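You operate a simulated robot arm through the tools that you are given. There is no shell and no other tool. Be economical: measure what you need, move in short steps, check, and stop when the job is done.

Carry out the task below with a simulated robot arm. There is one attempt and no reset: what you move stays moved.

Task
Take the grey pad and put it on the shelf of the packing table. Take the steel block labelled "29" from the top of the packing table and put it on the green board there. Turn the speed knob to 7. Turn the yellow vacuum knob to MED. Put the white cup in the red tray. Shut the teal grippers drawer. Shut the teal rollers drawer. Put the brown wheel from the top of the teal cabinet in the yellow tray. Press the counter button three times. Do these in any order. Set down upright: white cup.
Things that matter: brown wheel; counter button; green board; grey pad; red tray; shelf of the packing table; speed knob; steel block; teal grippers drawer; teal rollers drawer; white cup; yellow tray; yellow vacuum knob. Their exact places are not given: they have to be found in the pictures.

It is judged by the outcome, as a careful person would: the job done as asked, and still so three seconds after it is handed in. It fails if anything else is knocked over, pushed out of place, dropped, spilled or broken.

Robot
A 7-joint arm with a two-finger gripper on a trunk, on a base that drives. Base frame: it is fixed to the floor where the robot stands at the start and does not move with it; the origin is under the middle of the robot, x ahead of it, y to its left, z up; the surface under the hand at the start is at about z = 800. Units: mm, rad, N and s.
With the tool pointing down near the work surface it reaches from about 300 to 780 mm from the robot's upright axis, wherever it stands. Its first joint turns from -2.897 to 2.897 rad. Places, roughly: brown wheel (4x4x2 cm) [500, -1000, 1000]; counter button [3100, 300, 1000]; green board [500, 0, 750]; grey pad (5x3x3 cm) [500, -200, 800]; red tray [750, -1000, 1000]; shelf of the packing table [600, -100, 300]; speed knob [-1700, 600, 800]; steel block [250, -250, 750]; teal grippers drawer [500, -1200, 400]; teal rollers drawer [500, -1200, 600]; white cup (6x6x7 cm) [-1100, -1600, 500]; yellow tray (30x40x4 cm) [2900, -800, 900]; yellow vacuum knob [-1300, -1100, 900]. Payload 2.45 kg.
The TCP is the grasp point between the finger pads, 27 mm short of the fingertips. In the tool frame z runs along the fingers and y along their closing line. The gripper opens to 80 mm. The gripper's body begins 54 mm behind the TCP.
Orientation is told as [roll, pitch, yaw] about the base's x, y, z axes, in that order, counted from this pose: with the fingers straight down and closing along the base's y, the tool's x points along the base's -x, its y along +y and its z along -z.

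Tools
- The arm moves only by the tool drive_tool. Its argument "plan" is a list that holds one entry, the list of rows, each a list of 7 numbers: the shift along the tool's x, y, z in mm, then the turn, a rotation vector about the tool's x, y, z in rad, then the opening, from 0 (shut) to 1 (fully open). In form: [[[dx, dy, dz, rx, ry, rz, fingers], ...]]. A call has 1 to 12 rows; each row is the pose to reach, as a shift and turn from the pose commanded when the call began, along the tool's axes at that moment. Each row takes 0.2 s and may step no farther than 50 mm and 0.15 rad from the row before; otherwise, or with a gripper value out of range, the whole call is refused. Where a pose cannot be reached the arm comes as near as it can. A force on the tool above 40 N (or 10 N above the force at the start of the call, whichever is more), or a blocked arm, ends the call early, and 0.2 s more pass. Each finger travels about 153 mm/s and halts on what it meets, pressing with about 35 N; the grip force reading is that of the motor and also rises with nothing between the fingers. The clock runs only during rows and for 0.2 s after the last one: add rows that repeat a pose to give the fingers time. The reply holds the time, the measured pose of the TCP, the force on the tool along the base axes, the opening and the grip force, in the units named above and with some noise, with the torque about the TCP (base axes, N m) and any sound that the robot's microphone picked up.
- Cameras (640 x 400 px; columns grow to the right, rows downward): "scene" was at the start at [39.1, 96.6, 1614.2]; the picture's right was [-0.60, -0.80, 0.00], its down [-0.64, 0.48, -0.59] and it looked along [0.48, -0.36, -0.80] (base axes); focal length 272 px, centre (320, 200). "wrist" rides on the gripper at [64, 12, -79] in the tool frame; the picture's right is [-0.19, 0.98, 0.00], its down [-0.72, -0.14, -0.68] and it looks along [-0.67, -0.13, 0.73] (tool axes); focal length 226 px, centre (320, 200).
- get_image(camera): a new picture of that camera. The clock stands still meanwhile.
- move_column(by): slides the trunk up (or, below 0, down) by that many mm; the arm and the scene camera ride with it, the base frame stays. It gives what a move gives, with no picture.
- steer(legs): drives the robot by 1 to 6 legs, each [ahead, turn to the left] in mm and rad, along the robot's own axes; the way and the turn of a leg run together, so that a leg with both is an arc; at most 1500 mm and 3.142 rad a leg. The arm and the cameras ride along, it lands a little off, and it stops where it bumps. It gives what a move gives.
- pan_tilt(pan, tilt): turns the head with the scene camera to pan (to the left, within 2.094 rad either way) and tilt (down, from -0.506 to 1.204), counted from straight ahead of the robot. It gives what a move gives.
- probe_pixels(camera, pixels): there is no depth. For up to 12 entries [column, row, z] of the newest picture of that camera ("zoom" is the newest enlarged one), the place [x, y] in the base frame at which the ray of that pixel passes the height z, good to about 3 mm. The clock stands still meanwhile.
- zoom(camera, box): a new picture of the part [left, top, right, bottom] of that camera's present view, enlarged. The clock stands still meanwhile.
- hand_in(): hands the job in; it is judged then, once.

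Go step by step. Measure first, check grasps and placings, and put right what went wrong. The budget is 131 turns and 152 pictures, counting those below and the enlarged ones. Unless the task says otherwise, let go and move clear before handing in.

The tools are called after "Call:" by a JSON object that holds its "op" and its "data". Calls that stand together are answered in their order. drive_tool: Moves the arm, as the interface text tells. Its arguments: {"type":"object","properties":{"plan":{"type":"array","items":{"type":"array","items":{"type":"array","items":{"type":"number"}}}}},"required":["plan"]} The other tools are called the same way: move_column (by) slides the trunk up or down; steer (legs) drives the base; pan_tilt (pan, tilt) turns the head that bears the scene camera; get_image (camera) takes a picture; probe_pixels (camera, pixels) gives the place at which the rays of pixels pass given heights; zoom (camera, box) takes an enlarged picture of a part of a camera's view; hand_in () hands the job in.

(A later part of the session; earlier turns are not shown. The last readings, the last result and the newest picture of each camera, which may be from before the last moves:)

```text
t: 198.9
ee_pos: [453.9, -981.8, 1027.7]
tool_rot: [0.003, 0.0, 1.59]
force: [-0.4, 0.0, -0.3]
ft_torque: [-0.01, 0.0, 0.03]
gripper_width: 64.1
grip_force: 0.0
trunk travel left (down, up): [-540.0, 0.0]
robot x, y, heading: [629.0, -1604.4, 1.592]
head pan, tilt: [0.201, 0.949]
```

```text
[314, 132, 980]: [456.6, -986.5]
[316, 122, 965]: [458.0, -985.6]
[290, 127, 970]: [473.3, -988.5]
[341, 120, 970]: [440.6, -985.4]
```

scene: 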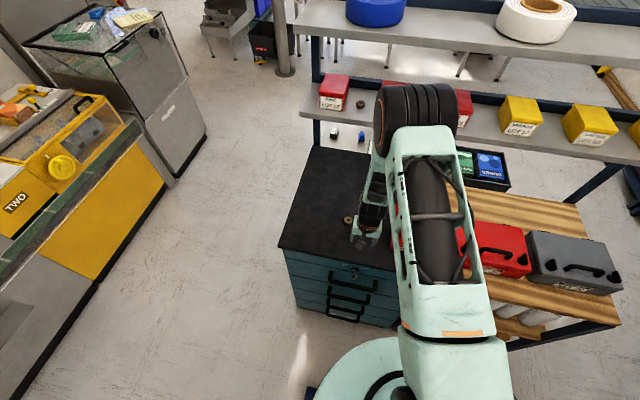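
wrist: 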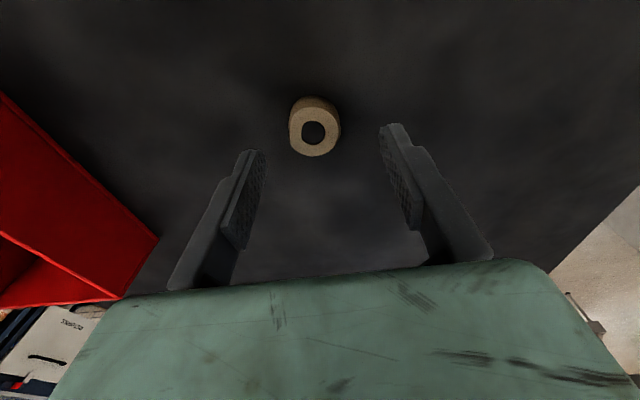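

Wheel centre (457,-986). Align, lower to z≈991, then close.

Call:
{"op": "drive_tool", "data": {"plan": [[[4, -3, 15, 0, 0, 0, 0.8], [4, -3, 28, 0, 0, 0, 0.8], [4, -3, 34, 0, 0, 0, 0.8], [4, -3, 37, 0, 0, 0, 0.8], [4, -3, 37, 0, 0, 0, 0.5], [4, -3, 37, 0, 0, 0, 0.3], [4, -3, 37, 0, 0, 0, 0.3], [4, -3, 37, 0, 0, 0, 0.3]]]}}

Call:
{"op": "get_image", "data": {"camera": "wrist"}}

```text
t: 199.7
ee_pos: [461.4, -987.1, 1000.6]
tool_rot: [0.0, -0.005, 1.59]
force: [8.0, -13.2, 26.8]
ft_torque: [-0.62, -0.13, 0.13]
gripper_width: 56.2
grip_force: 0.1
trunk travel left (down, up): [-540.0, 0.0]
robot x, y, heading: [626.8, -1606.4, 1.593]
head pan, tilt: [0.201, 0.949]
stopped in row 3: the force on the tool passed its limit at 50 N (the readings are from after the stop); the commanded pose is now the measured one
```

```text
40 pictures are left
```

wrist: 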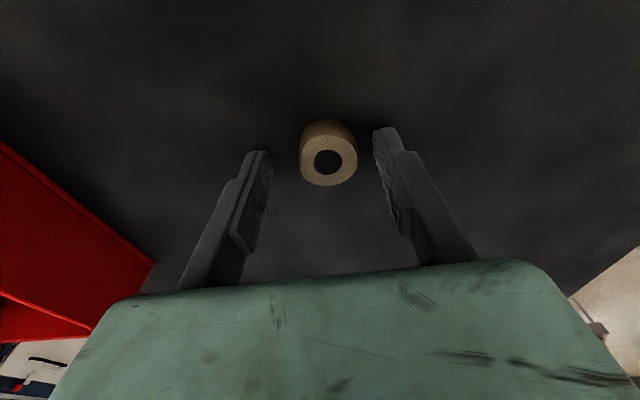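

The cabinet top is at ≈973. Raise 1.5 mm and close on the wheel.

Call:
{"op": "drive_tool", "data": {"plan": [[[0, 0, -1.5, 0, 0, 0, 0.7], [0, 0, -1.5, 0, 0, 0, 0.5], [0, 0, -1.5, 0, 0, 0, 0.3], [0, 0, -1.5, 0, 0, 0, 0.3], [0, 0, -1.5, 0, 0, 0, 0.3]]]}}

Call:
{"op": "drive_tool", "data": {"plan": [[[0, 0, -20, 0, 0, 0, 0.3], [0, 0, -60, 0, 0, 0, 0.3], [0, 0, -100, 0, 0, 0, 0.3], [0, 0, -100, 0, 0, 0, 0.3]]]}}

Call:
{"op": "get_image", "data": {"camera": "wrist"}}

```text
t: 200.9
ee_pos: [461.5, -984.8, 1000.7]
tool_rot: [0.001, -0.005, 1.589]
force: [-0.2, -0.2, -0.6]
ft_torque: [0.01, 0.01, 0.01]
gripper_width: 30.8
grip_force: 35.0
trunk travel left (down, up): [-540.0, 0.0]
robot x, y, heading: [628.3, -1603.9, 1.588]
head pan, tilt: [0.201, 0.949]
```

```text
t: 201.9
ee_pos: [460.6, -985.9, 1100.9]
tool_rot: [-0.002, -0.001, 1.59]
force: [-0.1, 1.1, -0.6]
ft_torque: [0.0, -0.01, 0.02]
gripper_width: 30.6
grip_force: 35.1
trunk travel left (down, up): [-540.0, 0.0]
robot x, y, heading: [627.1, -1608.1, 1.591]
head pan, tilt: [0.201, 0.949]
```

```text
39 pictures are left
```

wrist: 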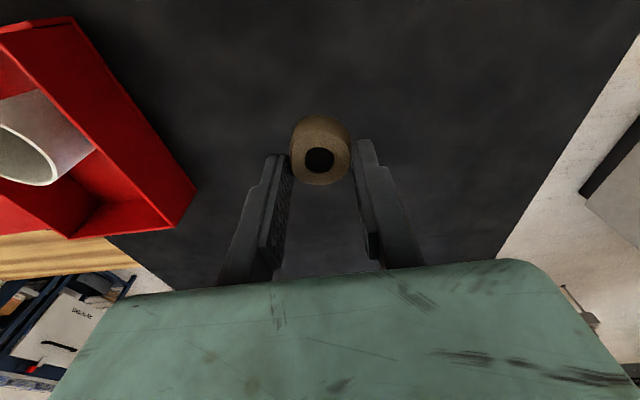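

Wheel held (30.6 mm). Retract, back off, turn to +x and drive along the aisle toward the racks.

Call:
{"op": "drive_tool", "data": {"plan": [[[45, -10, 0, 0, 0, 0, 0.3], [90, -20, 0, 0, 0, 0, 0.3], [135, -30, 0, 0, 0, 0, 0.3], [150, -30, -40, 0, 0, 0, 0.3]]]}}

Call:
{"op": "steer", "data": {"legs": [[-200, 0], [0, -1.59], [1250, 0]]}}

Call:
{"op": "pan_tilt", "data": {"pan": 0.7, "tilt": 0.5}}

Call:
{"op": "get_image", "data": {"camera": "scene"}}

```text
t: 202.9
ee_pos: [493.3, -1137.4, 1140.9]
tool_rot: [-0.002, -0.005, 1.59]
force: [-0.1, 0.0, -1.0]
ft_torque: [-0.01, -0.04, -0.03]
gripper_width: 30.4
grip_force: 35.1
trunk travel left (down, up): [-540.0, 0.0]
robot x, y, heading: [625.4, -1608.0, 1.592]
head pan, tilt: [0.201, 0.949]
```

```text
t: 214.3
ee_pos: [2294.9, -1800.9, 1140.6]
tool_rot: [0.001, -0.006, -0.075]
force: [0.6, -0.3, -0.8]
ft_torque: [-0.01, 0.03, -0.02]
gripper_width: 30.0
grip_force: 35.2
trunk travel left (down, up): [-540.0, 0.0]
robot x, y, heading: [1814.9, -1886.9, -0.072]
head pan, tilt: [0.201, 0.949]
```

```text
t: 215.2
ee_pos: [2294.3, -1801.4, 1141.0]
tool_rot: [0.001, -0.004, -0.077]
force: [-0.5, 0.1, -0.5]
ft_torque: [-0.01, 0.01, 0.01]
gripper_width: 30.1
grip_force: 34.3
trunk travel left (down, up): [-540.0, 0.0]
robot x, y, heading: [1814.2, -1890.0, -0.071]
head pan, tilt: [0.7, 0.499]
```

```text
38 pictures are left
```

scene: 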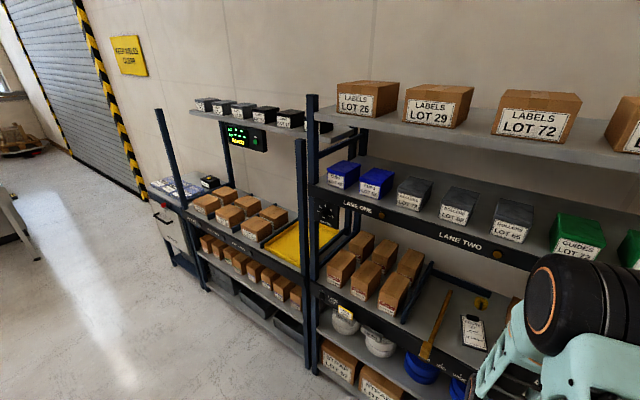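

The yellow tray is on the middle shelf of the left rack at (300,245). The way along x≈1814 looks free; drive to y≈-800 and face the rack.

Call:
{"op": "steer", "data": {"legs": [[0, 1.642], [1050, 0], [0, -1.571]]}}

Call:
{"op": "pan_tilt", "data": {"pan": 0.25, "tilt": 0.55}}

Call:
{"op": "get_image", "data": {"camera": "scene"}}

```text
t: 226.1
ee_pos: [1797.3, -327.1, 1141.5]
tool_rot: [0.0, -0.003, 1.321]
force: [-0.2, -1.2, -0.6]
ft_torque: [0.02, -0.01, -0.01]
gripper_width: 30.8
grip_force: 34.9
trunk travel left (down, up): [-540.0, 0.0]
robot x, y, heading: [1803.0, -818.7, 1.327]
head pan, tilt: [0.7, 0.499]
stopped in leg 3: the robot was blocked; the commanded pose is now the measured one
```

```text
t: 227.0
ee_pos: [1797.8, -327.7, 1140.9]
tool_rot: [0.001, -0.005, 1.323]
force: [-0.6, -0.6, -0.6]
ft_torque: [0.0, 0.01, 0.02]
gripper_width: 30.7
grip_force: 35.1
trunk travel left (down, up): [-540.0, 0.0]
robot x, y, heading: [1803.3, -819.8, 1.33]
head pan, tilt: [0.25, 0.55]
```

```text
37 pictures are left
```

scene: 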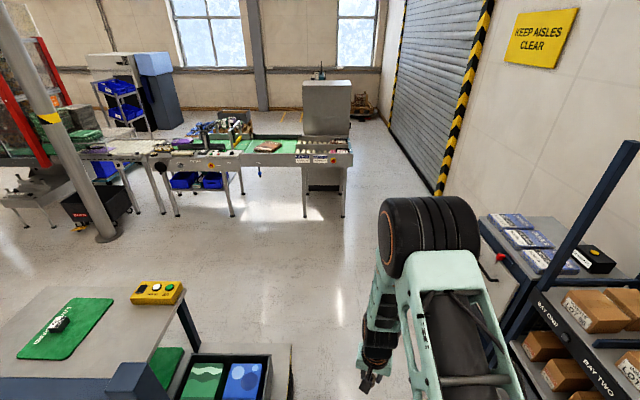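

Turning was blocked by something behind (rack side). Move forward 220 mm away from it, then finish the turn.

Call:
{"op": "steer", "data": {"legs": [[220, 0], [0, -1.32]]}}

Call:
{"op": "pan_tilt", "data": {"pan": 0.1, "tilt": 0.6}}

Call:
{"op": "get_image", "data": {"camera": "scene"}}

```text
t: 230.1
ee_pos: [1998.2, -126.0, 1140.0]
tool_rot: [0.006, -0.002, 1.038]
force: [2.3, -1.5, -0.3]
ft_torque: [0.06, 0.14, 0.02]
gripper_width: 30.9
grip_force: 35.4
trunk travel left (down, up): [-540.0, 0.0]
robot x, y, heading: [1860.0, -594.9, 1.229]
head pan, tilt: [0.25, 0.55]
stopped in leg 2: the robot was blocked; the commanded pose is now the measured one
```

```text
t: 230.8
ee_pos: [1988.2, -122.0, 1138.9]
tool_rot: [0.001, -0.003, 1.046]
force: [-0.4, 0.2, 0.4]
ft_torque: [0.0, -0.02, -0.01]
gripper_width: 31.1
grip_force: 35.2
trunk travel left (down, up): [-540.0, 0.0]
robot x, y, heading: [1860.2, -591.6, 1.229]
head pan, tilt: [0.099, 0.6]
```

```text
36 pictures are left
```

scene: 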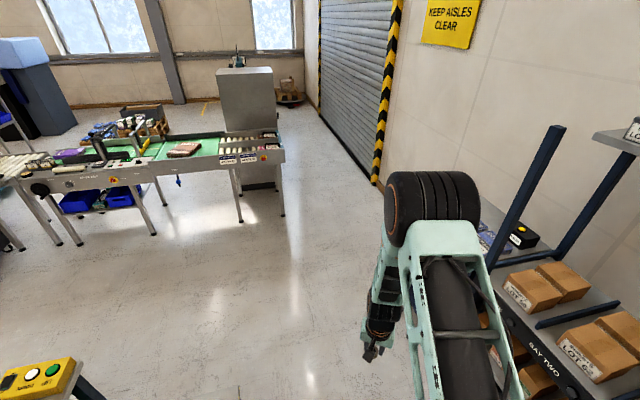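

Blocked again, and the base itself seems stuck. Look around the base low on both sides.

Call:
{"op": "pan_tilt", "data": {"pan": 1.9, "tilt": 1.0}}

Call:
{"op": "get_image", "data": {"camera": "scene"}}

Call:
{"op": "pan_tilt", "data": {"pan": -1.4, "tilt": 0.9}}

Call:
{"op": "get_image", "data": {"camera": "scene"}}

```text
t: 232.6
ee_pos: [1990.1, -124.5, 1139.9]
tool_rot: [0.002, -0.005, 1.045]
force: [0.5, 0.8, -1.1]
ft_torque: [-0.04, 0.0, -0.03]
gripper_width: 30.9
grip_force: 34.9
trunk travel left (down, up): [-540.0, 0.0]
robot x, y, heading: [1858.5, -591.9, 1.23]
head pan, tilt: [1.901, 1.0]
```

```text
35 pictures are left
```

scene: 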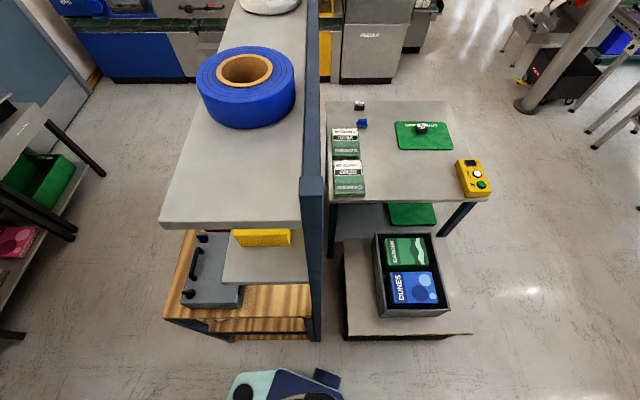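

```text
t: 235.4
ee_pos: [1989.9, -122.5, 1140.4]
tool_rot: [0.001, -0.002, 1.043]
force: [-0.8, 0.2, 0.5]
ft_torque: [0.0, 0.0, -0.02]
gripper_width: 30.8
grip_force: 35.3
trunk travel left (down, up): [-540.0, 0.0]
robot x, y, heading: [1860.8, -597.0, 1.228]
head pan, tilt: [-1.4, 0.901]
```

```text
34 pictures are left
```

scene: 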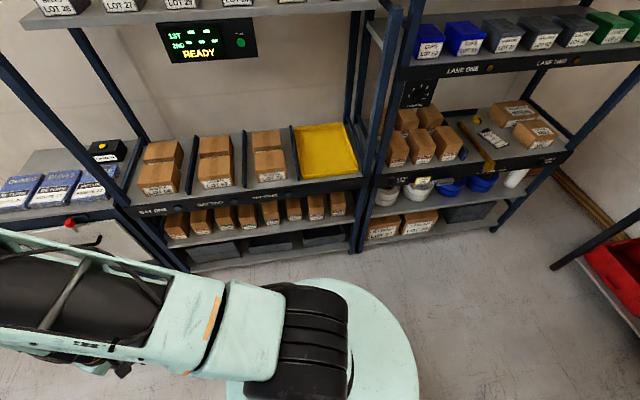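

Call:
{"op": "probe_pixels", "data": {"camera": "scene", "pixels": [[325, 150, 900], [325, 150, 870], [298, 128, 900], [355, 175, 900], [302, 178, 900], [345, 124, 900], [352, 252, 0], [185, 272, 0], [105, 145, 1000], [95, 150, 950], [250, 203, 850]]}}

```text
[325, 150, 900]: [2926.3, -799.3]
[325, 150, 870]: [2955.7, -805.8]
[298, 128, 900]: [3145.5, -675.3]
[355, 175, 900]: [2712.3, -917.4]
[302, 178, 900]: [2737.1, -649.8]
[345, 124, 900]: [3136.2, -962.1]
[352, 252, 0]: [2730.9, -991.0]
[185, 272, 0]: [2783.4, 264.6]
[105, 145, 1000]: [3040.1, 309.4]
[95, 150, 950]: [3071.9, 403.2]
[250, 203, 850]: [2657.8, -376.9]
```

The rack front is at x≈2700, so the base rear is touching the unit behind at x≈1640. Drive further forward before turning.

Call:
{"op": "steer", "data": {"legs": [[380, 0], [0, -2.05], [250, 0]]}}

Call:
{"op": "pan_tilt", "data": {"pan": 0.3, "tilt": 0.75}}

Call:
{"op": "get_image", "data": {"camera": "scene"}}

```text
t: 240.1
ee_pos: [2420.0, 23.9, 1139.7]
tool_rot: [0.01, -0.001, 0.298]
force: [1.6, -0.8, -0.1]
ft_torque: [0.12, 0.09, -0.05]
gripper_width: 31.0
grip_force: 35.2
trunk travel left (down, up): [-540.0, 0.0]
robot x, y, heading: [2001.0, -221.6, 0.638]
head pan, tilt: [-1.4, 0.901]
stopped in leg 2: the robot was blocked; the commanded pose is now the measured one
```

```text
t: 241.8
ee_pos: [2415.8, 31.1, 1140.9]
tool_rot: [0.003, -0.002, 0.302]
force: [0.0, 0.0, 0.7]
ft_torque: [0.02, 0.0, -0.02]
gripper_width: 30.9
grip_force: 35.3
trunk travel left (down, up): [-540.0, 0.0]
robot x, y, heading: [2000.2, -222.1, 0.633]
head pan, tilt: [0.3, 0.75]
```

```text
33 pictures are left
```

scene: 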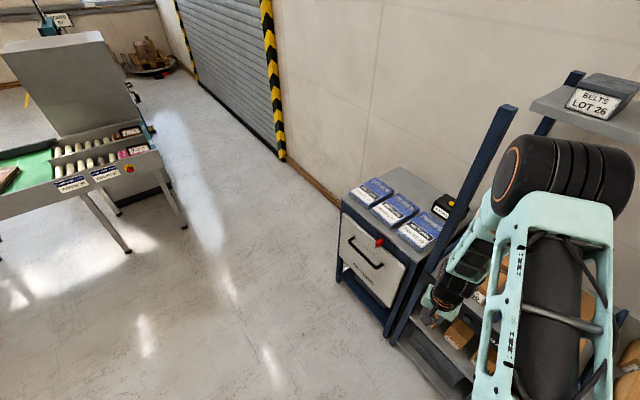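

Still touching behind with the rear. Drive forward 200 more along this heading, then turn right.

Call:
{"op": "steer", "data": {"legs": [[180, 0], [0, -1.0]]}}

Call:
{"op": "pan_tilt", "data": {"pan": 0.0, "tilt": 0.75}}

Call:
{"op": "get_image", "data": {"camera": "scene"}}

```text
t: 246.0
ee_pos: [2585.5, -332.6, 1140.2]
tool_rot: [0.003, -0.002, -0.711]
force: [-0.5, -0.8, 0.0]
ft_torque: [0.01, 0.02, 0.01]
gripper_width: 30.6
grip_force: 35.0
trunk travel left (down, up): [-540.0, 0.0]
robot x, y, heading: [2146.9, -111.3, -0.373]
head pan, tilt: [0.3, 0.75]
```

```text
t: 246.8
ee_pos: [2585.8, -332.5, 1139.5]
tool_rot: [0.002, -0.001, -0.71]
force: [-0.6, 0.4, 0.1]
ft_torque: [0.02, -0.02, 0.0]
gripper_width: 30.8
grip_force: 35.5
trunk travel left (down, up): [-540.0, 0.0]
robot x, y, heading: [2149.5, -116.9, -0.37]
head pan, tilt: [0.0, 0.75]
```

```text
32 pictures are left
```

scene: 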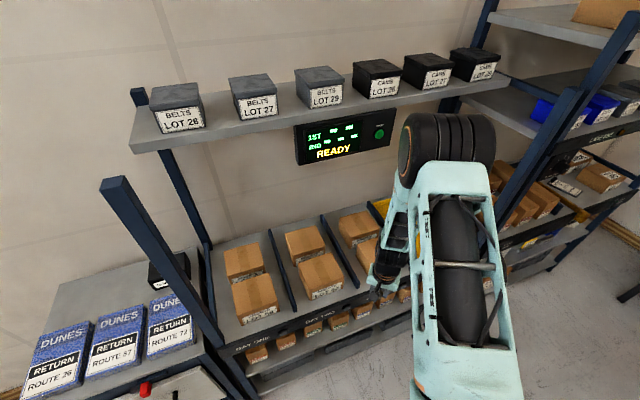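

Freed: robot (2149,-117). Turn right and advance toward the yellow tray.

Call:
{"op": "steer", "data": {"legs": [[0, -0.5], [320, 0]]}}

Call:
{"op": "pan_tilt", "data": {"pan": 0.15, "tilt": 0.8}}

Call:
{"op": "get_image", "data": {"camera": "scene"}}

Call:
{"op": "get_image", "data": {"camera": "wrist"}}

```text
t: 250.4
ee_pos: [2634.7, -763.1, 1140.9]
tool_rot: [0.003, -0.004, -1.213]
force: [-0.3, -0.8, -0.2]
ft_torque: [0.03, -0.01, 0.0]
gripper_width: 30.8
grip_force: 35.4
trunk travel left (down, up): [-540.0, 0.0]
robot x, y, heading: [2356.7, -362.2, -0.875]
head pan, tilt: [0.0, 0.75]
```

```text
t: 251.1
ee_pos: [2632.0, -762.4, 1140.2]
tool_rot: [0.004, -0.001, -1.211]
force: [-0.9, -0.2, -0.4]
ft_torque: [0.04, 0.0, 0.02]
gripper_width: 30.8
grip_force: 35.0
trunk travel left (down, up): [-540.0, 0.0]
robot x, y, heading: [2352.6, -360.4, -0.882]
head pan, tilt: [0.15, 0.799]
```

```text
31 pictures are left
```

scene: 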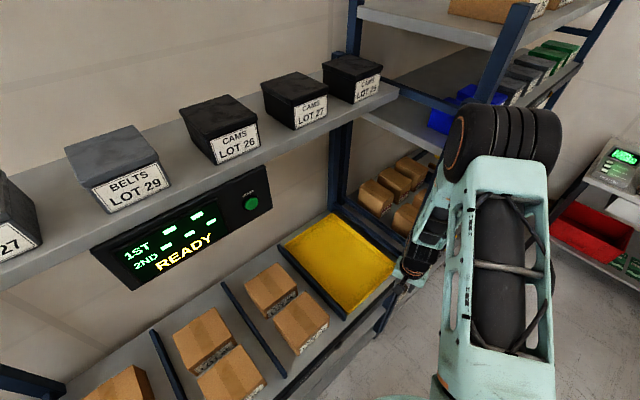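

```text
30 pictures are left
```

wrist: 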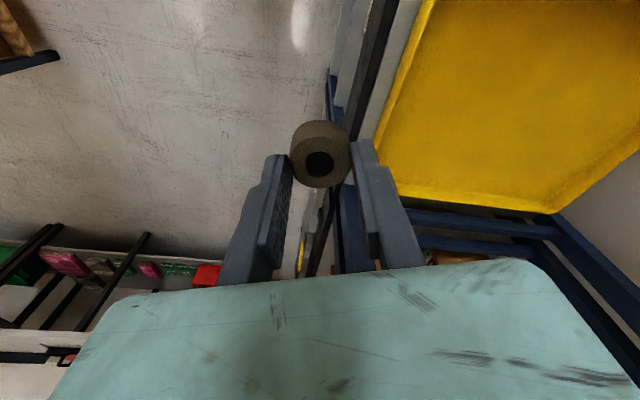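

Call:
{"op": "probe_pixels", "data": {"camera": "scene", "pixels": [[340, 262, 890], [342, 310, 900], [393, 268, 900], [285, 245, 900], [335, 216, 900], [398, 92, 1300], [398, 92, 1400], [200, 205, 1300]]}}

Call:
{"op": "probe_pixels", "data": {"camera": "wrist", "pixels": [[372, 165, 900], [372, 165, 880], [545, 212, 900], [470, 120, 890], [430, 5, 900]]}}

```text
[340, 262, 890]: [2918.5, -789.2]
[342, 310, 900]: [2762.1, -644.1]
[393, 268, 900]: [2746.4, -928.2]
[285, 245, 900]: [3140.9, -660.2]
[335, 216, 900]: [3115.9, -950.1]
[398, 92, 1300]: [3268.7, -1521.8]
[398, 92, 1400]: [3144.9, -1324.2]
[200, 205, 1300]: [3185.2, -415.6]
```

```text
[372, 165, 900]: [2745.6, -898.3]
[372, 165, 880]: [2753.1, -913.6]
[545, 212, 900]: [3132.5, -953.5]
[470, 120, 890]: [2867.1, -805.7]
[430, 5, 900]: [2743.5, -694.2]
```

Tray spans x 2750–3135, y −650…−945. Move over (2860,-800) and descend to z≈960.

Call:
{"op": "drive_tool", "data": {"plan": [[[-23, 40, 0, 0, 0, 0, 0.3], [-46, 80, 0, 0, 0, 0, 0.3], [-69, 120, 0, 0, 0, 0, 0.3], [-92, 160, 0, 0, 0, 0, 0.3], [-116, 200, 0, 0, 0, 0, 0.3], [-116, 200, 45, 0, 0, 0, 0.3], [-116, 200, 90, 0, 0, 0, 0.3], [-116, 200, 135, 0, 0, 0, 0.3], [-116, 200, 175, 0, 0, 0, 0.3]]]}}

Call:
{"op": "get_image", "data": {"camera": "wrist"}}

```text
t: 253.1
ee_pos: [2863.1, -803.2, 967.5]
tool_rot: [0.003, -0.002, -1.212]
force: [0.2, 0.5, 0.3]
ft_torque: [0.03, 0.02, -0.02]
gripper_width: 31.1
grip_force: 35.4
trunk travel left (down, up): [-540.0, 0.0]
robot x, y, heading: [2356.1, -359.1, -0.88]
head pan, tilt: [0.15, 0.799]
```

```text
29 pictures are left
```

wrist: 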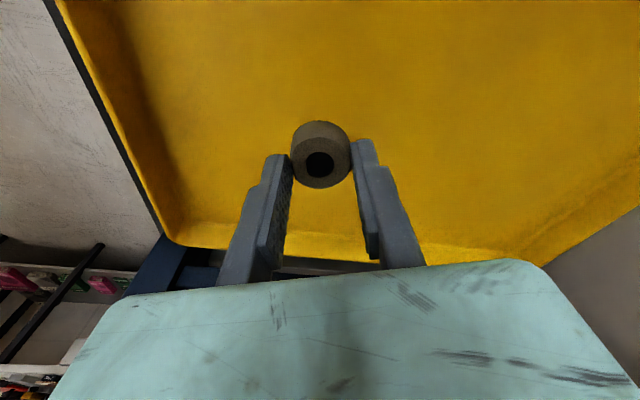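

Over the tray. Descend in guarded steps to contact.

Call:
{"op": "drive_tool", "data": {"plan": [[[0, 0, 15, 0, 0, 0, 0.3], [0, 0, 28, 0, 0, 0, 0.3], [0, 0, 34, 0, 0, 0, 0.3], [0, 0, 37, 0, 0, 0, 0.3], [0, 0, 40, 0, 0, 0, 0.3], [0, 0, 43, 0, 0, 0, 0.3], [0, 0, 46, 0, 0, 0, 0.3], [0, 0, 49, 0, 0, 0, 0.3], [0, 0, 52, 0, 0, 0, 0.3], [0, 0, 55, 0, 0, 0, 0.3], [0, 0, 58, 0, 0, 0, 0.3], [0, 0, 61, 0, 0, 0, 0.3]]]}}

```text
t: 255.8
ee_pos: [2865.0, -804.1, 910.1]
tool_rot: [0.009, -0.011, -1.212]
force: [-1.4, 2.1, 16.2]
ft_torque: [0.03, 0.1, -0.01]
gripper_width: 30.7
grip_force: 34.6
trunk travel left (down, up): [-540.0, 0.0]
robot x, y, heading: [2354.6, -357.4, -0.876]
head pan, tilt: [0.15, 0.799]
stopped in row 12: the force on the tool passed its limit at 45 N (the readings are from after the stop); the commanded pose is now the measured one
```

Contact at z≈910. Release, rise, and check.

Call:
{"op": "drive_tool", "data": {"plan": [[[0, 0, -1, 0, 0, 0, 0.5], [0, 0, -1, 0, 0, 0, 0.7], [0, 0, -1, 0, 0, 0, 0.7], [0, 0, -45, 0, 0, 0, 0.7], [0, 0, -90, 0, 0, 0, 0.7], [0, 0, -140, 0, 0, 0, 0.5], [0, 0, -190, 0, 0, 0, 0.2], [0, 0, -230, 0, 0, 0, 0]]]}}

Call:
{"op": "get_image", "data": {"camera": "wrist"}}

```text
t: 257.6
ee_pos: [2860.7, -801.2, 1139.1]
tool_rot: [0.005, -0.004, -1.214]
force: [-0.7, 0.1, -1.0]
ft_torque: [-0.01, 0.0, 0.0]
gripper_width: 0.2
grip_force: 29.6
trunk travel left (down, up): [-540.0, 0.0]
robot x, y, heading: [2353.0, -363.3, -0.872]
head pan, tilt: [0.15, 0.799]
```

```text
28 pictures are left
```

wrist: 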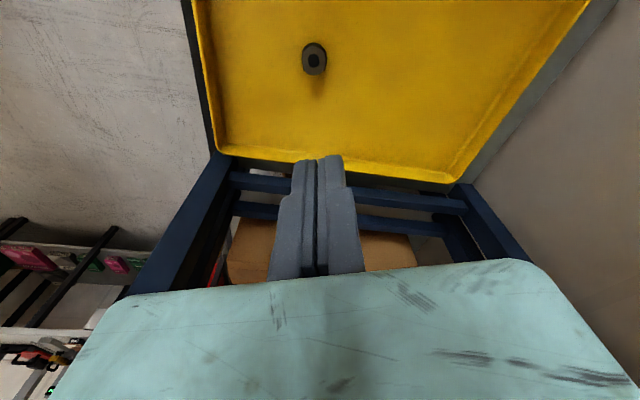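

Wheel rests in the yellow tray. Retract and go for the counter on the Returns cabinet near (3050,310).

Call:
{"op": "drive_tool", "data": {"plan": [[[23, -40, -10, 0, 0, 0, 0], [46, -80, -20, 0, 0, 0, 0], [69, -120, -30, 0, 0, 0, 0], [92, -160, -40, 0, 0, 0, 0], [116, -200, -50, 0, 0, 0, 0]]]}}

Call:
{"op": "steer", "data": {"legs": [[-320, 0], [0, 1.45], [120, 0]]}}

Call:
{"op": "pan_tilt", "data": {"pan": -0.2, "tilt": 0.7}}

Call:
{"op": "get_image", "data": {"camera": "scene"}}

```text
t: 258.8
ee_pos: [2628.4, -761.7, 1189.6]
tool_rot: [0.007, -0.007, -1.213]
force: [-0.1, 0.4, -0.3]
ft_torque: [0.01, -0.02, -0.01]
gripper_width: 0.1
grip_force: 29.7
trunk travel left (down, up): [-540.0, 0.0]
robot x, y, heading: [2354.6, -362.3, -0.881]
head pan, tilt: [0.15, 0.799]
```

```text
t: 265.4
ee_pos: [2664.6, 166.4, 1187.6]
tool_rot: [0.004, 0.004, 0.246]
force: [0.3, -0.1, -0.5]
ft_torque: [-0.03, 0.01, -0.02]
gripper_width: 0.2
grip_force: 29.4
trunk travel left (down, up): [-540.0, 0.0]
robot x, y, heading: [2236.8, -60.3, 0.582]
head pan, tilt: [0.15, 0.799]
stopped in leg 3: the force on the tool passed its limit at 54 N (the readings are from after the stop); the commanded pose is now the measured one
```

```text
t: 266.2
ee_pos: [2663.5, 167.3, 1188.2]
tool_rot: [0.003, 0.004, 0.246]
force: [-0.1, 0.4, 0.1]
ft_torque: [-0.01, 0.0, 0.01]
gripper_width: 0.0
grip_force: 29.5
trunk travel left (down, up): [-540.0, 0.0]
robot x, y, heading: [2240.7, -60.2, 0.583]
head pan, tilt: [-0.201, 0.7]
```

```text
27 pictures are left
```

scene: 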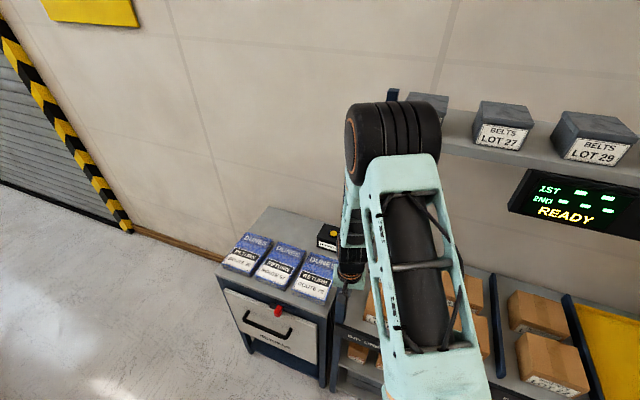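

The arm touched the rack's front post lightly. Back off, go round to y≈430 so the arm reaches the counter from the free side.

Call:
{"op": "steer", "data": {"legs": [[-70, 0], [0, 0.75], [560, 0], [0, -1.25]]}}

Call:
{"op": "pan_tilt", "data": {"pan": -0.1, "tilt": 0.75}}

Call:
{"op": "get_image", "data": {"camera": "scene"}}

Call:
{"op": "get_image", "data": {"camera": "wrist"}}

```text
t: 275.2
ee_pos: [2790.2, 412.9, 1189.0]
tool_rot: [0.004, 0.002, -0.277]
force: [0.7, -0.1, -0.1]
ft_torque: [-0.02, -0.01, 0.0]
gripper_width: 0.0
grip_force: 29.6
trunk travel left (down, up): [-540.0, 0.0]
robot x, y, heading: [2306.0, 428.1, 0.054]
head pan, tilt: [-0.201, 0.7]
```

```text
t: 275.9
ee_pos: [2789.9, 414.6, 1188.7]
tool_rot: [0.004, 0.003, -0.278]
force: [-1.2, 0.0, -0.5]
ft_torque: [-0.01, 0.01, 0.02]
gripper_width: 0.0
grip_force: 30.0
trunk travel left (down, up): [-540.0, 0.0]
robot x, y, heading: [2309.1, 430.7, 0.063]
head pan, tilt: [-0.099, 0.75]
```

```text
26 pictures are left
```

scene: 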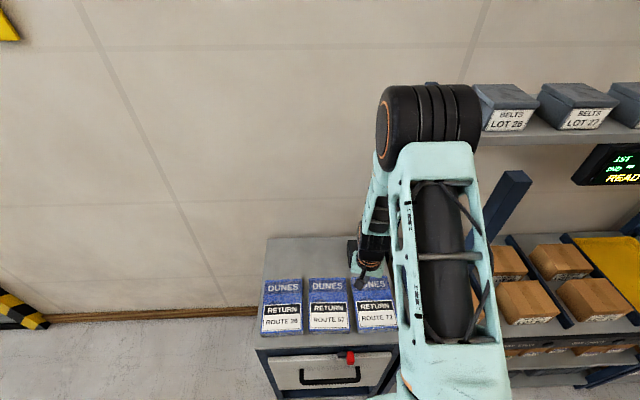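

```text
25 pictures are left
```

wrist: 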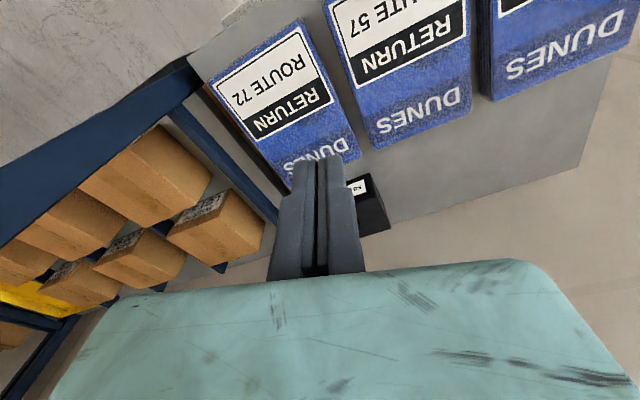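

The counter box is just beyond the fingers in the wrist view (370,205). Drive 110 mm closer and shift toward it.

Call:
{"op": "steer", "data": {"legs": [[110, 0]]}}

Call:
{"op": "drive_tool", "data": {"plan": [[[-30, -22, 0, 0, 0, 0, 0], [-60, -44, 0, 0, 0, 0, 0], [-80, -60, 20, 0, 0, 0, 0], [-80, -60, 20, 0, 0, 0, 0]]]}}

Call:
{"op": "get_image", "data": {"camera": "wrist"}}

Call:
{"op": "get_image", "data": {"camera": "scene"}}

```text
t: 277.1
ee_pos: [2902.1, 420.2, 1188.1]
tool_rot: [0.003, 0.003, -0.279]
force: [-0.5, 0.2, -0.5]
ft_torque: [0.0, 0.01, -0.01]
gripper_width: 0.0
grip_force: 29.8
trunk travel left (down, up): [-540.0, 0.0]
robot x, y, heading: [2415.9, 437.4, 0.062]
head pan, tilt: [-0.099, 0.75]
```

```text
t: 278.1
ee_pos: [2961.7, 341.0, 1168.6]
tool_rot: [0.003, 0.002, -0.278]
force: [0.0, 0.2, 0.1]
ft_torque: [0.0, -0.03, -0.02]
gripper_width: 0.0
grip_force: 29.3
trunk travel left (down, up): [-540.0, 0.0]
robot x, y, heading: [2417.9, 437.2, 0.059]
head pan, tilt: [-0.099, 0.75]
```

```text
24 pictures are left
```

wrist: 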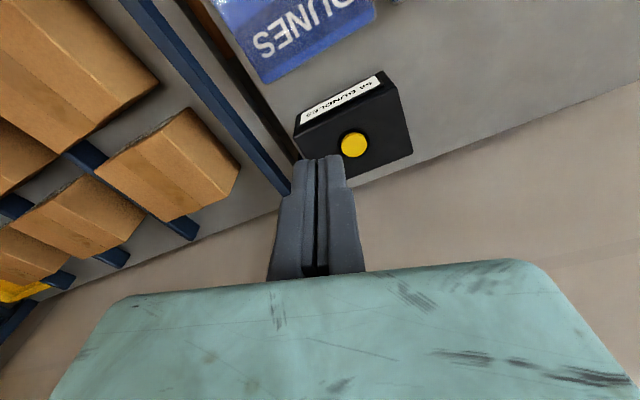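

```text
23 pictures are left
```

scene: 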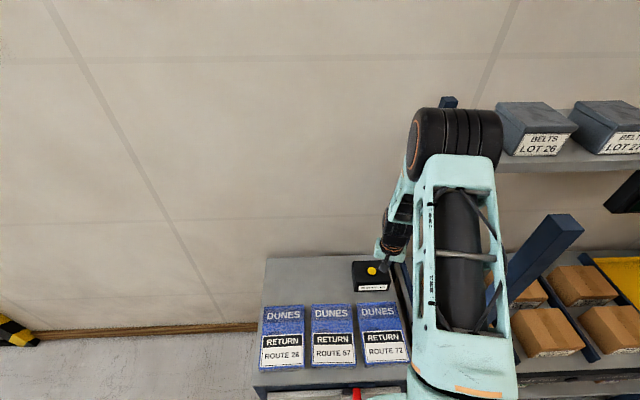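

The yellow button: wrist (354,145), scene (371,271). Triangulate.

Call:
{"op": "probe_pixels", "data": {"camera": "wrist", "pixels": [[354, 144, 980], [354, 144, 1000], [354, 144, 1020], [354, 144, 960], [354, 144, 940]]}}

Call:
{"op": "probe_pixels", "data": {"camera": "scene", "pixels": [[371, 270.5, 980], [371, 270.5, 1000], [371, 270.5, 1020], [371, 270.5, 960], [371, 270.5, 940]]}}

Call:
{"op": "zoom", "data": {"camera": "scene", "box": [345, 250, 405, 300]}}

```text
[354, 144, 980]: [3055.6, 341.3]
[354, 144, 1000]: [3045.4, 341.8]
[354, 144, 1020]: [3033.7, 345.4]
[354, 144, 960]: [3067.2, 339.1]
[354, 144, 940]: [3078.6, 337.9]
```

```text
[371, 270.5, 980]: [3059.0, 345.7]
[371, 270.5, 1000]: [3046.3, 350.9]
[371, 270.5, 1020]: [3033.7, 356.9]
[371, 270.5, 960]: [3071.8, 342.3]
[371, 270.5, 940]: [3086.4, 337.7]
```

```text
8.00 times, centred on (375, 275) of scene
```

zoom: 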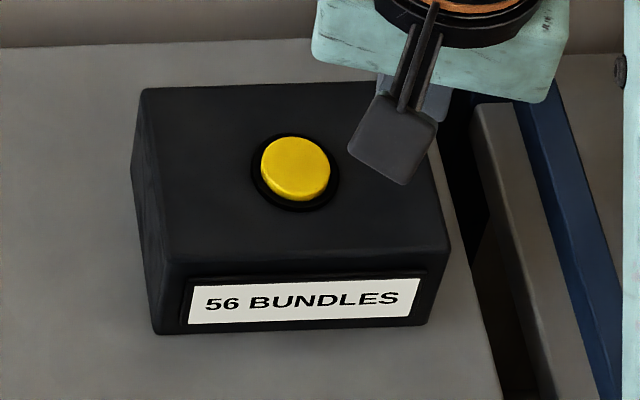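

Button ≈(3062,342), z≈945–985. Move above it at z≈1040 and check.

Call:
{"op": "drive_tool", "data": {"plan": [[[-48, 14, 0, 0, 0, 0, 0], [-96, 29, 0, 0, 0, 0, 0], [-96, 29, 45, 0, 0, 0, 0], [-96, 29, 90, 0, 0, 0, 0], [-96, 29, 125, 0, 0, 0, 0]]]}}

Call:
{"op": "get_image", "data": {"camera": "wrist"}}

Call:
{"op": "zoom", "data": {"camera": "scene", "box": [345, 250, 405, 300]}}

```text
refused: row 2 steps farther than a row can; nothing moved
```

```text
21 pictures are left
```

wrist: 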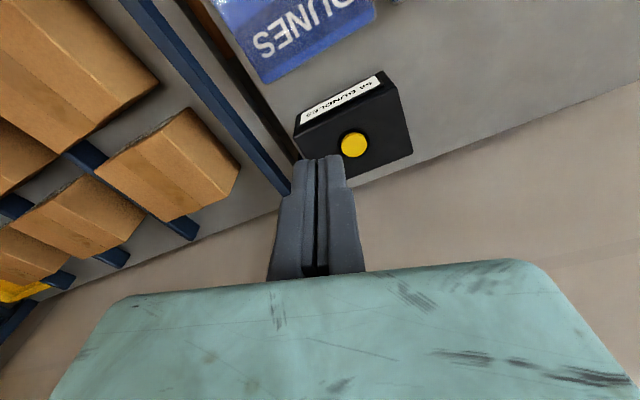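

```text
8.00 times, centred on (375, 275) of scene
```

zoom: 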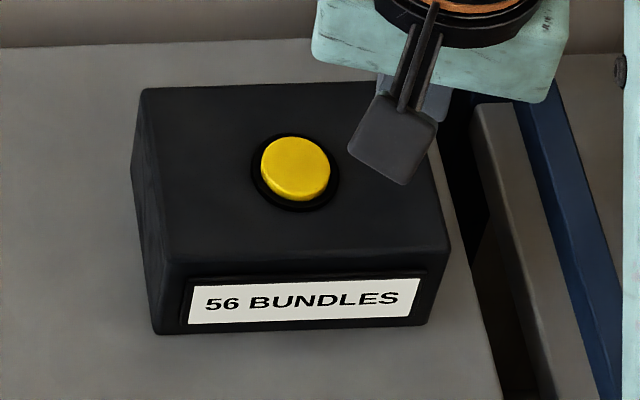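

Step was slightly too long; redo with shorter rows.

Call:
{"op": "drive_tool", "data": {"plan": [[[-45, 13, 0, 0, 0, 0, 0], [-90, 27, 0, 0, 0, 0, 0], [-96, 29, 35, 0, 0, 0, 0], [-96, 29, 80, 0, 0, 0, 0], [-96, 29, 120, 0, 0, 0, 0]]]}}

Call:
{"op": "get_image", "data": {"camera": "wrist"}}

```text
t: 279.3
ee_pos: [3063.5, 346.9, 1045.0]
tool_rot: [0.004, 0.003, -0.28]
force: [0.9, -0.3, -0.6]
ft_torque: [-0.03, -0.01, -0.05]
gripper_width: 0.0
grip_force: 29.5
trunk travel left (down, up): [-540.0, 0.0]
robot x, y, heading: [2415.4, 436.5, 0.058]
head pan, tilt: [-0.099, 0.75]
```

```text
19 pictures are left
```

wrist: 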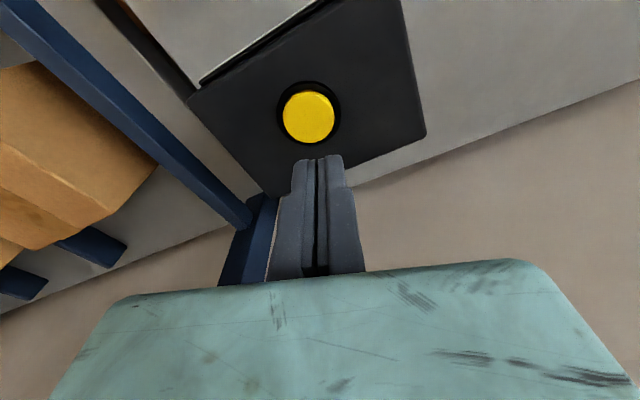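

Call:
{"op": "probe_pixels", "data": {"camera": "wrist", "pixels": [[309, 116, 950], [309, 116, 965], [309, 116, 980], [309, 116, 995]]}}

```text
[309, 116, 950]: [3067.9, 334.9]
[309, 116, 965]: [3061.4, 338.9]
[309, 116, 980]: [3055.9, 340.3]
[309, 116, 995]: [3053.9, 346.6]
```

Button ≈(3056,341,980). Align and do the first press with guarded descent.

Call:
{"op": "drive_tool", "data": {"plan": [[[5.4, -6.7, 15, 0, 0, 0, 0], [5.4, -6.7, 30, 0, 0, 0, 0], [5.4, -6.7, 35, 0, 0, 0, 0], [5.4, -6.7, 38, 0, 0, 0, 0], [5.4, -6.7, 40, 0, 0, 0, 0], [5.4, -6.7, 42, 0, 0, 0, 0], [5.4, -6.7, 44, 0, 0, 0, 0], [5.4, -6.7, 46, 0, 0, 0, 0]]]}}

```text
t: 281.1
ee_pos: [3052.9, 337.4, 1002.3]
tool_rot: [0.002, 0.006, -0.279]
force: [-0.8, -0.1, 0.3]
ft_torque: [0.0, -0.02, -0.04]
gripper_width: 0.0
grip_force: 30.4
trunk travel left (down, up): [-540.0, 0.0]
robot x, y, heading: [2419.3, 436.5, 0.06]
head pan, tilt: [-0.099, 0.75]
```

No contact yet at tip ≈975. Check where the tip is relative to the button.

Call:
{"op": "get_image", "data": {"camera": "wrist"}}

Call:
{"op": "zoom", "data": {"camera": "scene", "box": [345, 250, 405, 300]}}

```text
18 pictures are left
```

wrist: 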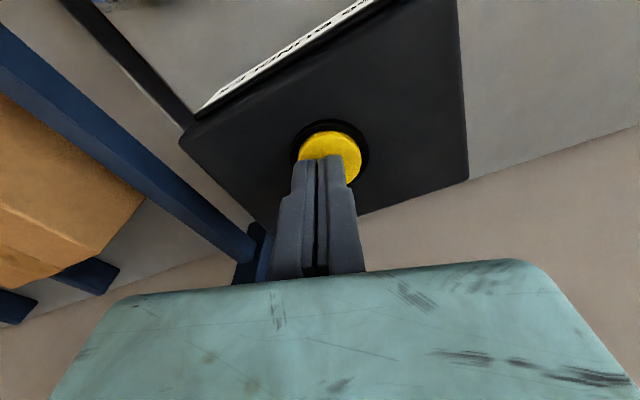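

```text
8.00 times, centred on (375, 275) of scene
```

zoom: 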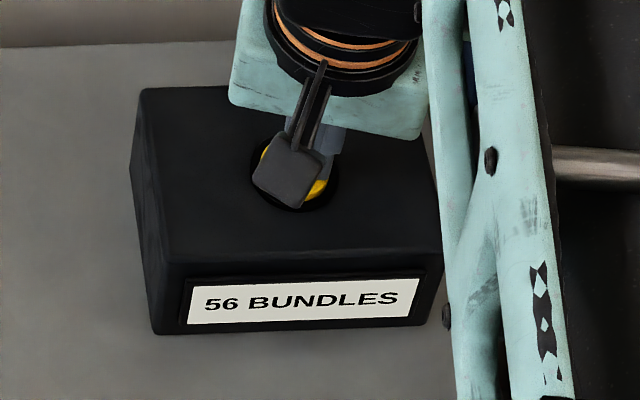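

Tip is right above the button. Continue down in 2 mm steps.

Call:
{"op": "drive_tool", "data": {"plan": [[[0, 1, 2, 0, 0, 0, 0], [0, 1, 4, 0, 0, 0, 0], [0, 1, 6, 0, 0, 0, 0], [0, 1, 8, 0, 0, 0, 0], [0, 1, 10, 0, 0, 0, 0], [0, 1, 12, 0, 0, 0, 0], [0, 1, 14, 0, 0, 0, 0], [0, 1, 16, 0, 0, 0, 0]]]}}

```text
t: 282.9
ee_pos: [3055.5, 339.7, 991.5]
tool_rot: [0.007, -0.004, -0.279]
force: [-11.6, 2.6, 30.3]
ft_torque: [0.05, 0.24, -0.06]
gripper_width: 6.2
grip_force: 29.8
trunk travel left (down, up): [-540.0, 0.0]
robot x, y, heading: [2417.0, 435.5, 0.06]
head pan, tilt: [-0.099, 0.75]
heard: click
stopped in row 8: the force on the tool passed its limit at 41 N (the readings are from after the stop); the commanded pose is now the measured one
```

Click 1. Lift clear (20 mm) and check the count display.

Call:
{"op": "drive_tool", "data": {"plan": [[[0, 0, -6, 0, 0, 0, 0], [0, 0, -12, 0, 0, 0, 0], [0, 0, -20, 0, 0, 0, 0], [0, 0, -20, 0, 0, 0, 0]]]}}

Call:
{"op": "zoom", "data": {"camera": "scene", "box": [345, 250, 405, 300]}}

```text
t: 283.9
ee_pos: [3055.6, 337.4, 1009.7]
tool_rot: [0.007, -0.002, -0.279]
force: [0.3, -1.0, -0.3]
ft_torque: [-0.03, -0.02, 0.0]
gripper_width: 0.0
grip_force: 30.0
trunk travel left (down, up): [-540.0, 0.0]
robot x, y, heading: [2414.7, 435.6, 0.065]
head pan, tilt: [-0.099, 0.75]
```

```text
8.00 times, centred on (375, 275) of scene
```

zoom: 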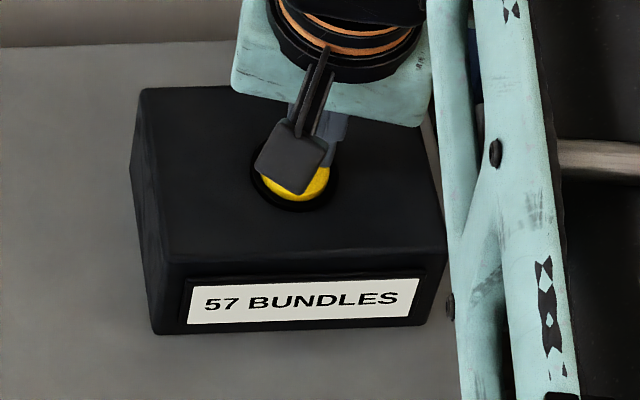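

The display went 56→57. Press again: down until the click, then up.

Call:
{"op": "drive_tool", "data": {"plan": [[[0, 0, 8, 0, 0, 0, 0], [0, 0, 13, 0, 0, 0, 0], [0, 0, 16, 0, 0, 0, 0], [0, 0, 18, 0, 0, 0, 0], [0, 0, 20, 0, 0, 0, 0], [0, 0, 22, 0, 0, 0, 0]]]}}

Call:
{"op": "drive_tool", "data": {"plan": [[[0, 0, -6, 0, 0, 0, 0], [0, 0, -14, 0, 0, 0, 0], [0, 0, -22, 0, 0, 0, 0], [0, 0, -22, 0, 0, 0, 0]]]}}

```text
t: 285.5
ee_pos: [3057.4, 338.0, 991.6]
tool_rot: [0.007, -0.009, -0.278]
force: [-10.7, 1.0, 26.9]
ft_torque: [0.02, 0.2, -0.06]
gripper_width: 6.2
grip_force: 30.3
trunk travel left (down, up): [-540.0, 0.0]
robot x, y, heading: [2420.0, 433.7, 0.062]
head pan, tilt: [-0.099, 0.75]
heard: click
stopped in row 6: the force on the tool passed its limit at 41 N (the readings are from after the stop); the commanded pose is now the measured one
```

```text
t: 286.5
ee_pos: [3058.1, 336.9, 1010.8]
tool_rot: [0.006, -0.005, -0.279]
force: [0.5, -0.3, -0.6]
ft_torque: [-0.02, -0.02, -0.04]
gripper_width: 0.2
grip_force: 30.1
trunk travel left (down, up): [-540.0, 0.0]
robot x, y, heading: [2417.7, 435.8, 0.059]
head pan, tilt: [-0.099, 0.75]
```

Second click. Third press, then lift well clear and check.

Call:
{"op": "drive_tool", "data": {"plan": [[[1, 0, 8, 0, 0, 0, 0], [1, 0, 13, 0, 0, 0, 0], [1, 0, 16, 0, 0, 0, 0], [1, 0, 18, 0, 0, 0, 0], [1, 0, 20, 0, 0, 0, 0], [1, 0, 22, 0, 0, 0, 0]]]}}

Call:
{"op": "drive_tool", "data": {"plan": [[[0, 0, -8, 0, 0, 0, 0], [0, 0, -40, 0, 0, 0, 0], [0, 0, -85, 0, 0, 0, 0], [0, 0, -130, 0, 0, 0, 0], [45, 0, -170, 0, 0, 0, 0]]]}}

Call:
{"op": "zoom", "data": {"camera": "scene", "box": [345, 250, 405, 300]}}

```text
t: 287.9
ee_pos: [3056.9, 338.7, 991.7]
tool_rot: [0.007, -0.01, -0.276]
force: [-3.7, 4.2, 30.3]
ft_torque: [0.1, 0.15, -0.12]
gripper_width: 5.7
grip_force: 29.8
trunk travel left (down, up): [-540.0, 0.0]
robot x, y, heading: [2418.0, 433.8, 0.06]
head pan, tilt: [-0.099, 0.75]
heard: click
```

```text
refused: row 5 steps farther than a row can; nothing moved
```

```text
8.00 times, centred on (375, 275) of scene
```

zoom: 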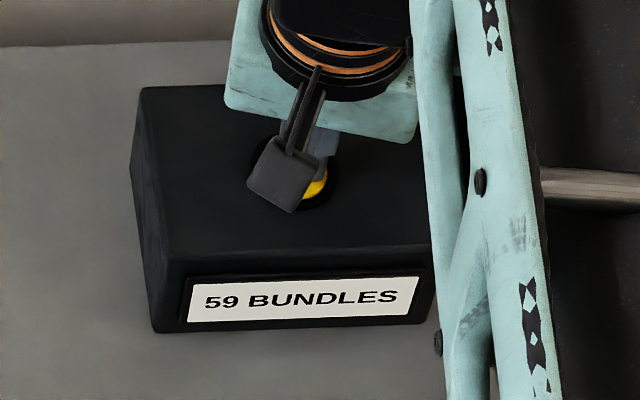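

Count is 59 (three presses). Lift clear, retract the arm.

Call:
{"op": "drive_tool", "data": {"plan": [[[0, 0, -8, 0, 0, 0, 0], [0, 0, -40, 0, 0, 0, 0], [0, 0, -85, 0, 0, 0, 0], [0, 0, -130, 0, 0, 0, 0], [30, 0, -165, 0, 0, 0, 0], [75, 10, -170, 0, 0, 0, 0], [120, 25, -170, 0, 0, 0, 0], [160, 40, -170, 0, 0, 0, 0], [200, 55, -170, 0, 0, 0, 0]]]}}

Call:
{"op": "steer", "data": {"legs": [[-250, 0], [0, 2.92], [1350, 0], [1250, 0]]}}

Call:
{"op": "pan_tilt", "data": {"pan": 0.1, "tilt": 0.5}}

Call:
{"op": "get_image", "data": {"camera": "scene"}}

```text
t: 289.9
ee_pos: [2879.9, 447.2, 1155.5]
tool_rot: [0.006, -0.007, -0.28]
force: [0.0, 0.5, 0.0]
ft_torque: [0.0, -0.05, 0.0]
gripper_width: 0.2
grip_force: 29.6
trunk travel left (down, up): [-540.0, 0.0]
robot x, y, heading: [2415.9, 437.5, 0.062]
head pan, tilt: [-0.099, 0.75]
```

```text
t: 311.1
ee_pos: [-859.8, 980.1, 1154.5]
tool_rot: [0.005, -0.005, 2.624]
force: [0.8, -0.2, -0.4]
ft_torque: [0.0, 0.0, 0.03]
gripper_width: 0.0
grip_force: 29.7
trunk travel left (down, up): [-540.0, 0.0]
robot x, y, heading: [-407.1, 880.3, 2.962]
head pan, tilt: [-0.099, 0.75]
```

```text
t: 311.8
ee_pos: [-859.0, 980.9, 1154.3]
tool_rot: [0.005, -0.006, 2.624]
force: [-0.2, -0.1, 0.9]
ft_torque: [-0.02, 0.01, 0.0]
gripper_width: 0.0
grip_force: 29.2
trunk travel left (down, up): [-540.0, 0.0]
robot x, y, heading: [-406.0, 882.7, 2.963]
head pan, tilt: [0.099, 0.499]
```

```text
14 pictures are left
```

scene: 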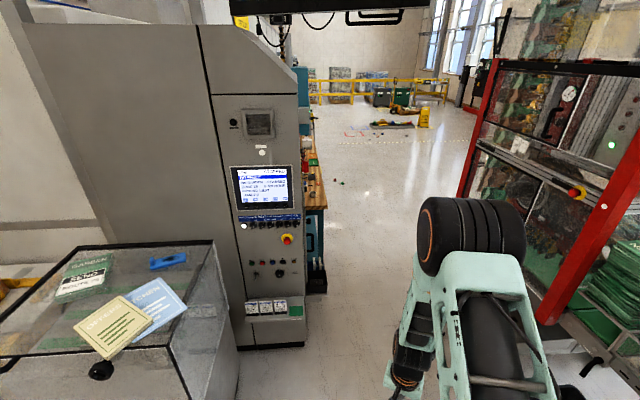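

The control panel faces us at (265,250). Zoom on it.

Call:
{"op": "zoom", "data": {"camera": "scene", "box": [228, 205, 308, 285]}}

```text
5.00 times, centred on (268, 245) of scene
```

zoom: 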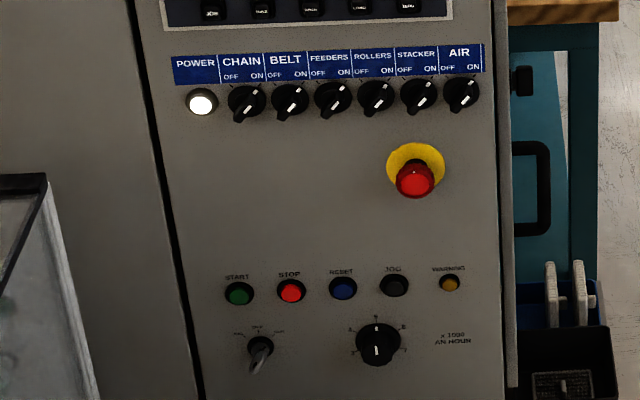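

The speed knob (×1000 an hour) is at zoom (378,343), full (279.6,273.6). Locate it and zoom closer.

Call:
{"op": "probe_pixels", "data": {"camera": "scene", "pixels": [[279.6, 273.6, 800], [279.6, 273.6, 850], [279.6, 273.6, 750], [303, 345, 0], [238, 348, 0], [302, 300, 650]]}}

Call:
{"op": "zoom", "data": {"camera": "scene", "box": [268, 262, 292, 286]}}

```text
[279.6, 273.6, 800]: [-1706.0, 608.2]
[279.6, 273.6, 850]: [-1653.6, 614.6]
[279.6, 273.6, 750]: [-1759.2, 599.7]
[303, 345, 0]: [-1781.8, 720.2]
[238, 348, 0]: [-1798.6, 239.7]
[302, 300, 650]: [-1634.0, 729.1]
```

```text
16.00 times, centred on (280, 274) of scene
```

zoom: 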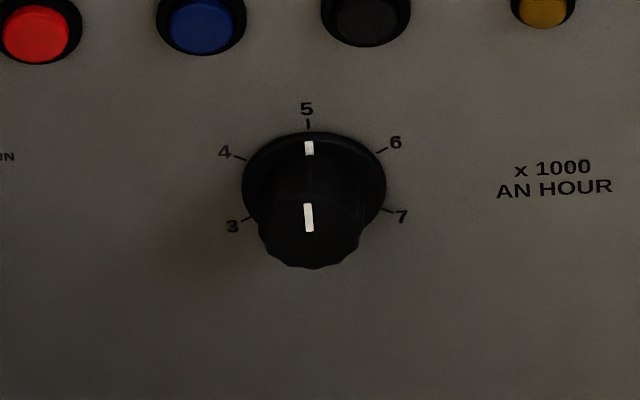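

Pointer is at 5 (12 o'clock); 7 is about 120° clockwise. Check the clearance to the feeder on the left and plan the approach.

Call:
{"op": "probe_pixels", "data": {"camera": "scene", "pixels": [[213, 242, 1000], [213, 242, 950], [240, 340, 0], [238, 398, 0], [172, 347, 950], [570, 350, 300], [590, 370, 0]]}}

```text
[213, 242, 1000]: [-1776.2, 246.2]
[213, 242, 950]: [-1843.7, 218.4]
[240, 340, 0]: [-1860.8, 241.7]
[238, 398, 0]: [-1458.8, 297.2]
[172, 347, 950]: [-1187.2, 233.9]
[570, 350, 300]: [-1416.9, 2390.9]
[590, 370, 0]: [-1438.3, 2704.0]
```

Clear. Drive to about (-1040,700) facing the panel and lower the column.

Call:
{"op": "steer", "data": {"legs": [[0, 0.442], [650, 0], [0, -0.264]]}}

Call:
{"op": "move_column", "data": {"by": -320}}

```text
t: 317.7
ee_pos: [-1506.8, 706.9, 1154.1]
tool_rot: [0.005, -0.006, 2.83]
force: [0.8, 0.1, 0.4]
ft_torque: [0.0, 0.01, -0.06]
gripper_width: 0.0
grip_force: 29.9
trunk travel left (down, up): [-540.0, 0.0]
robot x, y, heading: [-1040.5, 702.6, -3.115]
head pan, tilt: [0.099, 0.499]
```

```text
t: 320.9
ee_pos: [-1506.5, 705.0, 835.9]
tool_rot: [0.005, -0.008, 2.831]
force: [-0.4, -0.4, -0.8]
ft_torque: [0.01, -0.02, -0.01]
gripper_width: 0.0
grip_force: 29.9
trunk travel left (down, up): [-220.0, 320.0]
robot x, y, heading: [-1040.3, 698.4, -3.115]
head pan, tilt: [0.099, 0.499]
```

Straighten yaw to face the panel and shift to y≈612, then tilt horizontal.

Call:
{"op": "drive_tool", "data": {"plan": [[[12, 30, 9, 0, 0, -0.11, 0], [24, 60, 18, 0, 0, -0.22, 0.4], [34, 87, 26, 0, 0, -0.311, 0.8], [34, 87, 26, 0, 0, -0.311, 0.9]]]}}

Call:
{"op": "drive_tool", "data": {"plan": [[[0, 0, 0, 0, -0.14, 0, 0.9], [0, 0, 0, 0, -0.28, 0, 0.9], [0, 0, 0, 0, -0.42, 0, 0.9], [0, 0, 0, 0, -0.56, 0, 0.9], [0, 0, 0, 0, -0.7, 0, 0.9], [0, 0, 0, 0, -0.84, 0, 0.9], [0, 0, 0, 0, -0.98, 0, 0.9], [0, 0, 0, 0, -1.12, 0, 0.9], [0, 0, 0, 0, -1.26, 0, 0.9], [0, 0, 0, 0, -1.4, 0, 0.9], [0, 0, 0, 0, -1.5, 0, 0.9], [0, 0, 0, 0, -1.56, 0, 0.9]]]}}

Call:
{"op": "get_image", "data": {"camera": "wrist"}}

```text
t: 321.9
ee_pos: [-1500.3, 611.1, 809.0]
tool_rot: [0.004, -0.008, -3.14]
force: [0.1, 0.0, -0.2]
ft_torque: [0.02, -0.03, 0.01]
gripper_width: 72.1
grip_force: 0.1
trunk travel left (down, up): [-220.0, 320.0]
robot x, y, heading: [-1043.0, 700.1, -3.117]
head pan, tilt: [0.099, 0.499]
```

```text
t: 324.5
ee_pos: [-1501.4, 612.2, 808.8]
tool_rot: [1.217, -1.566, 1.927]
force: [-0.5, 1.0, -0.3]
ft_torque: [0.01, 0.0, 0.01]
gripper_width: 72.2
grip_force: 0.2
trunk travel left (down, up): [-220.0, 320.0]
robot x, y, heading: [-1042.3, 699.8, -3.115]
head pan, tilt: [0.099, 0.499]
```

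```text
11 pictures are left
```

wrist: 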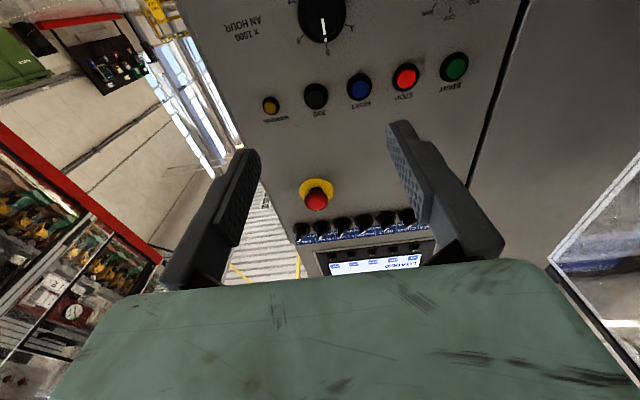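

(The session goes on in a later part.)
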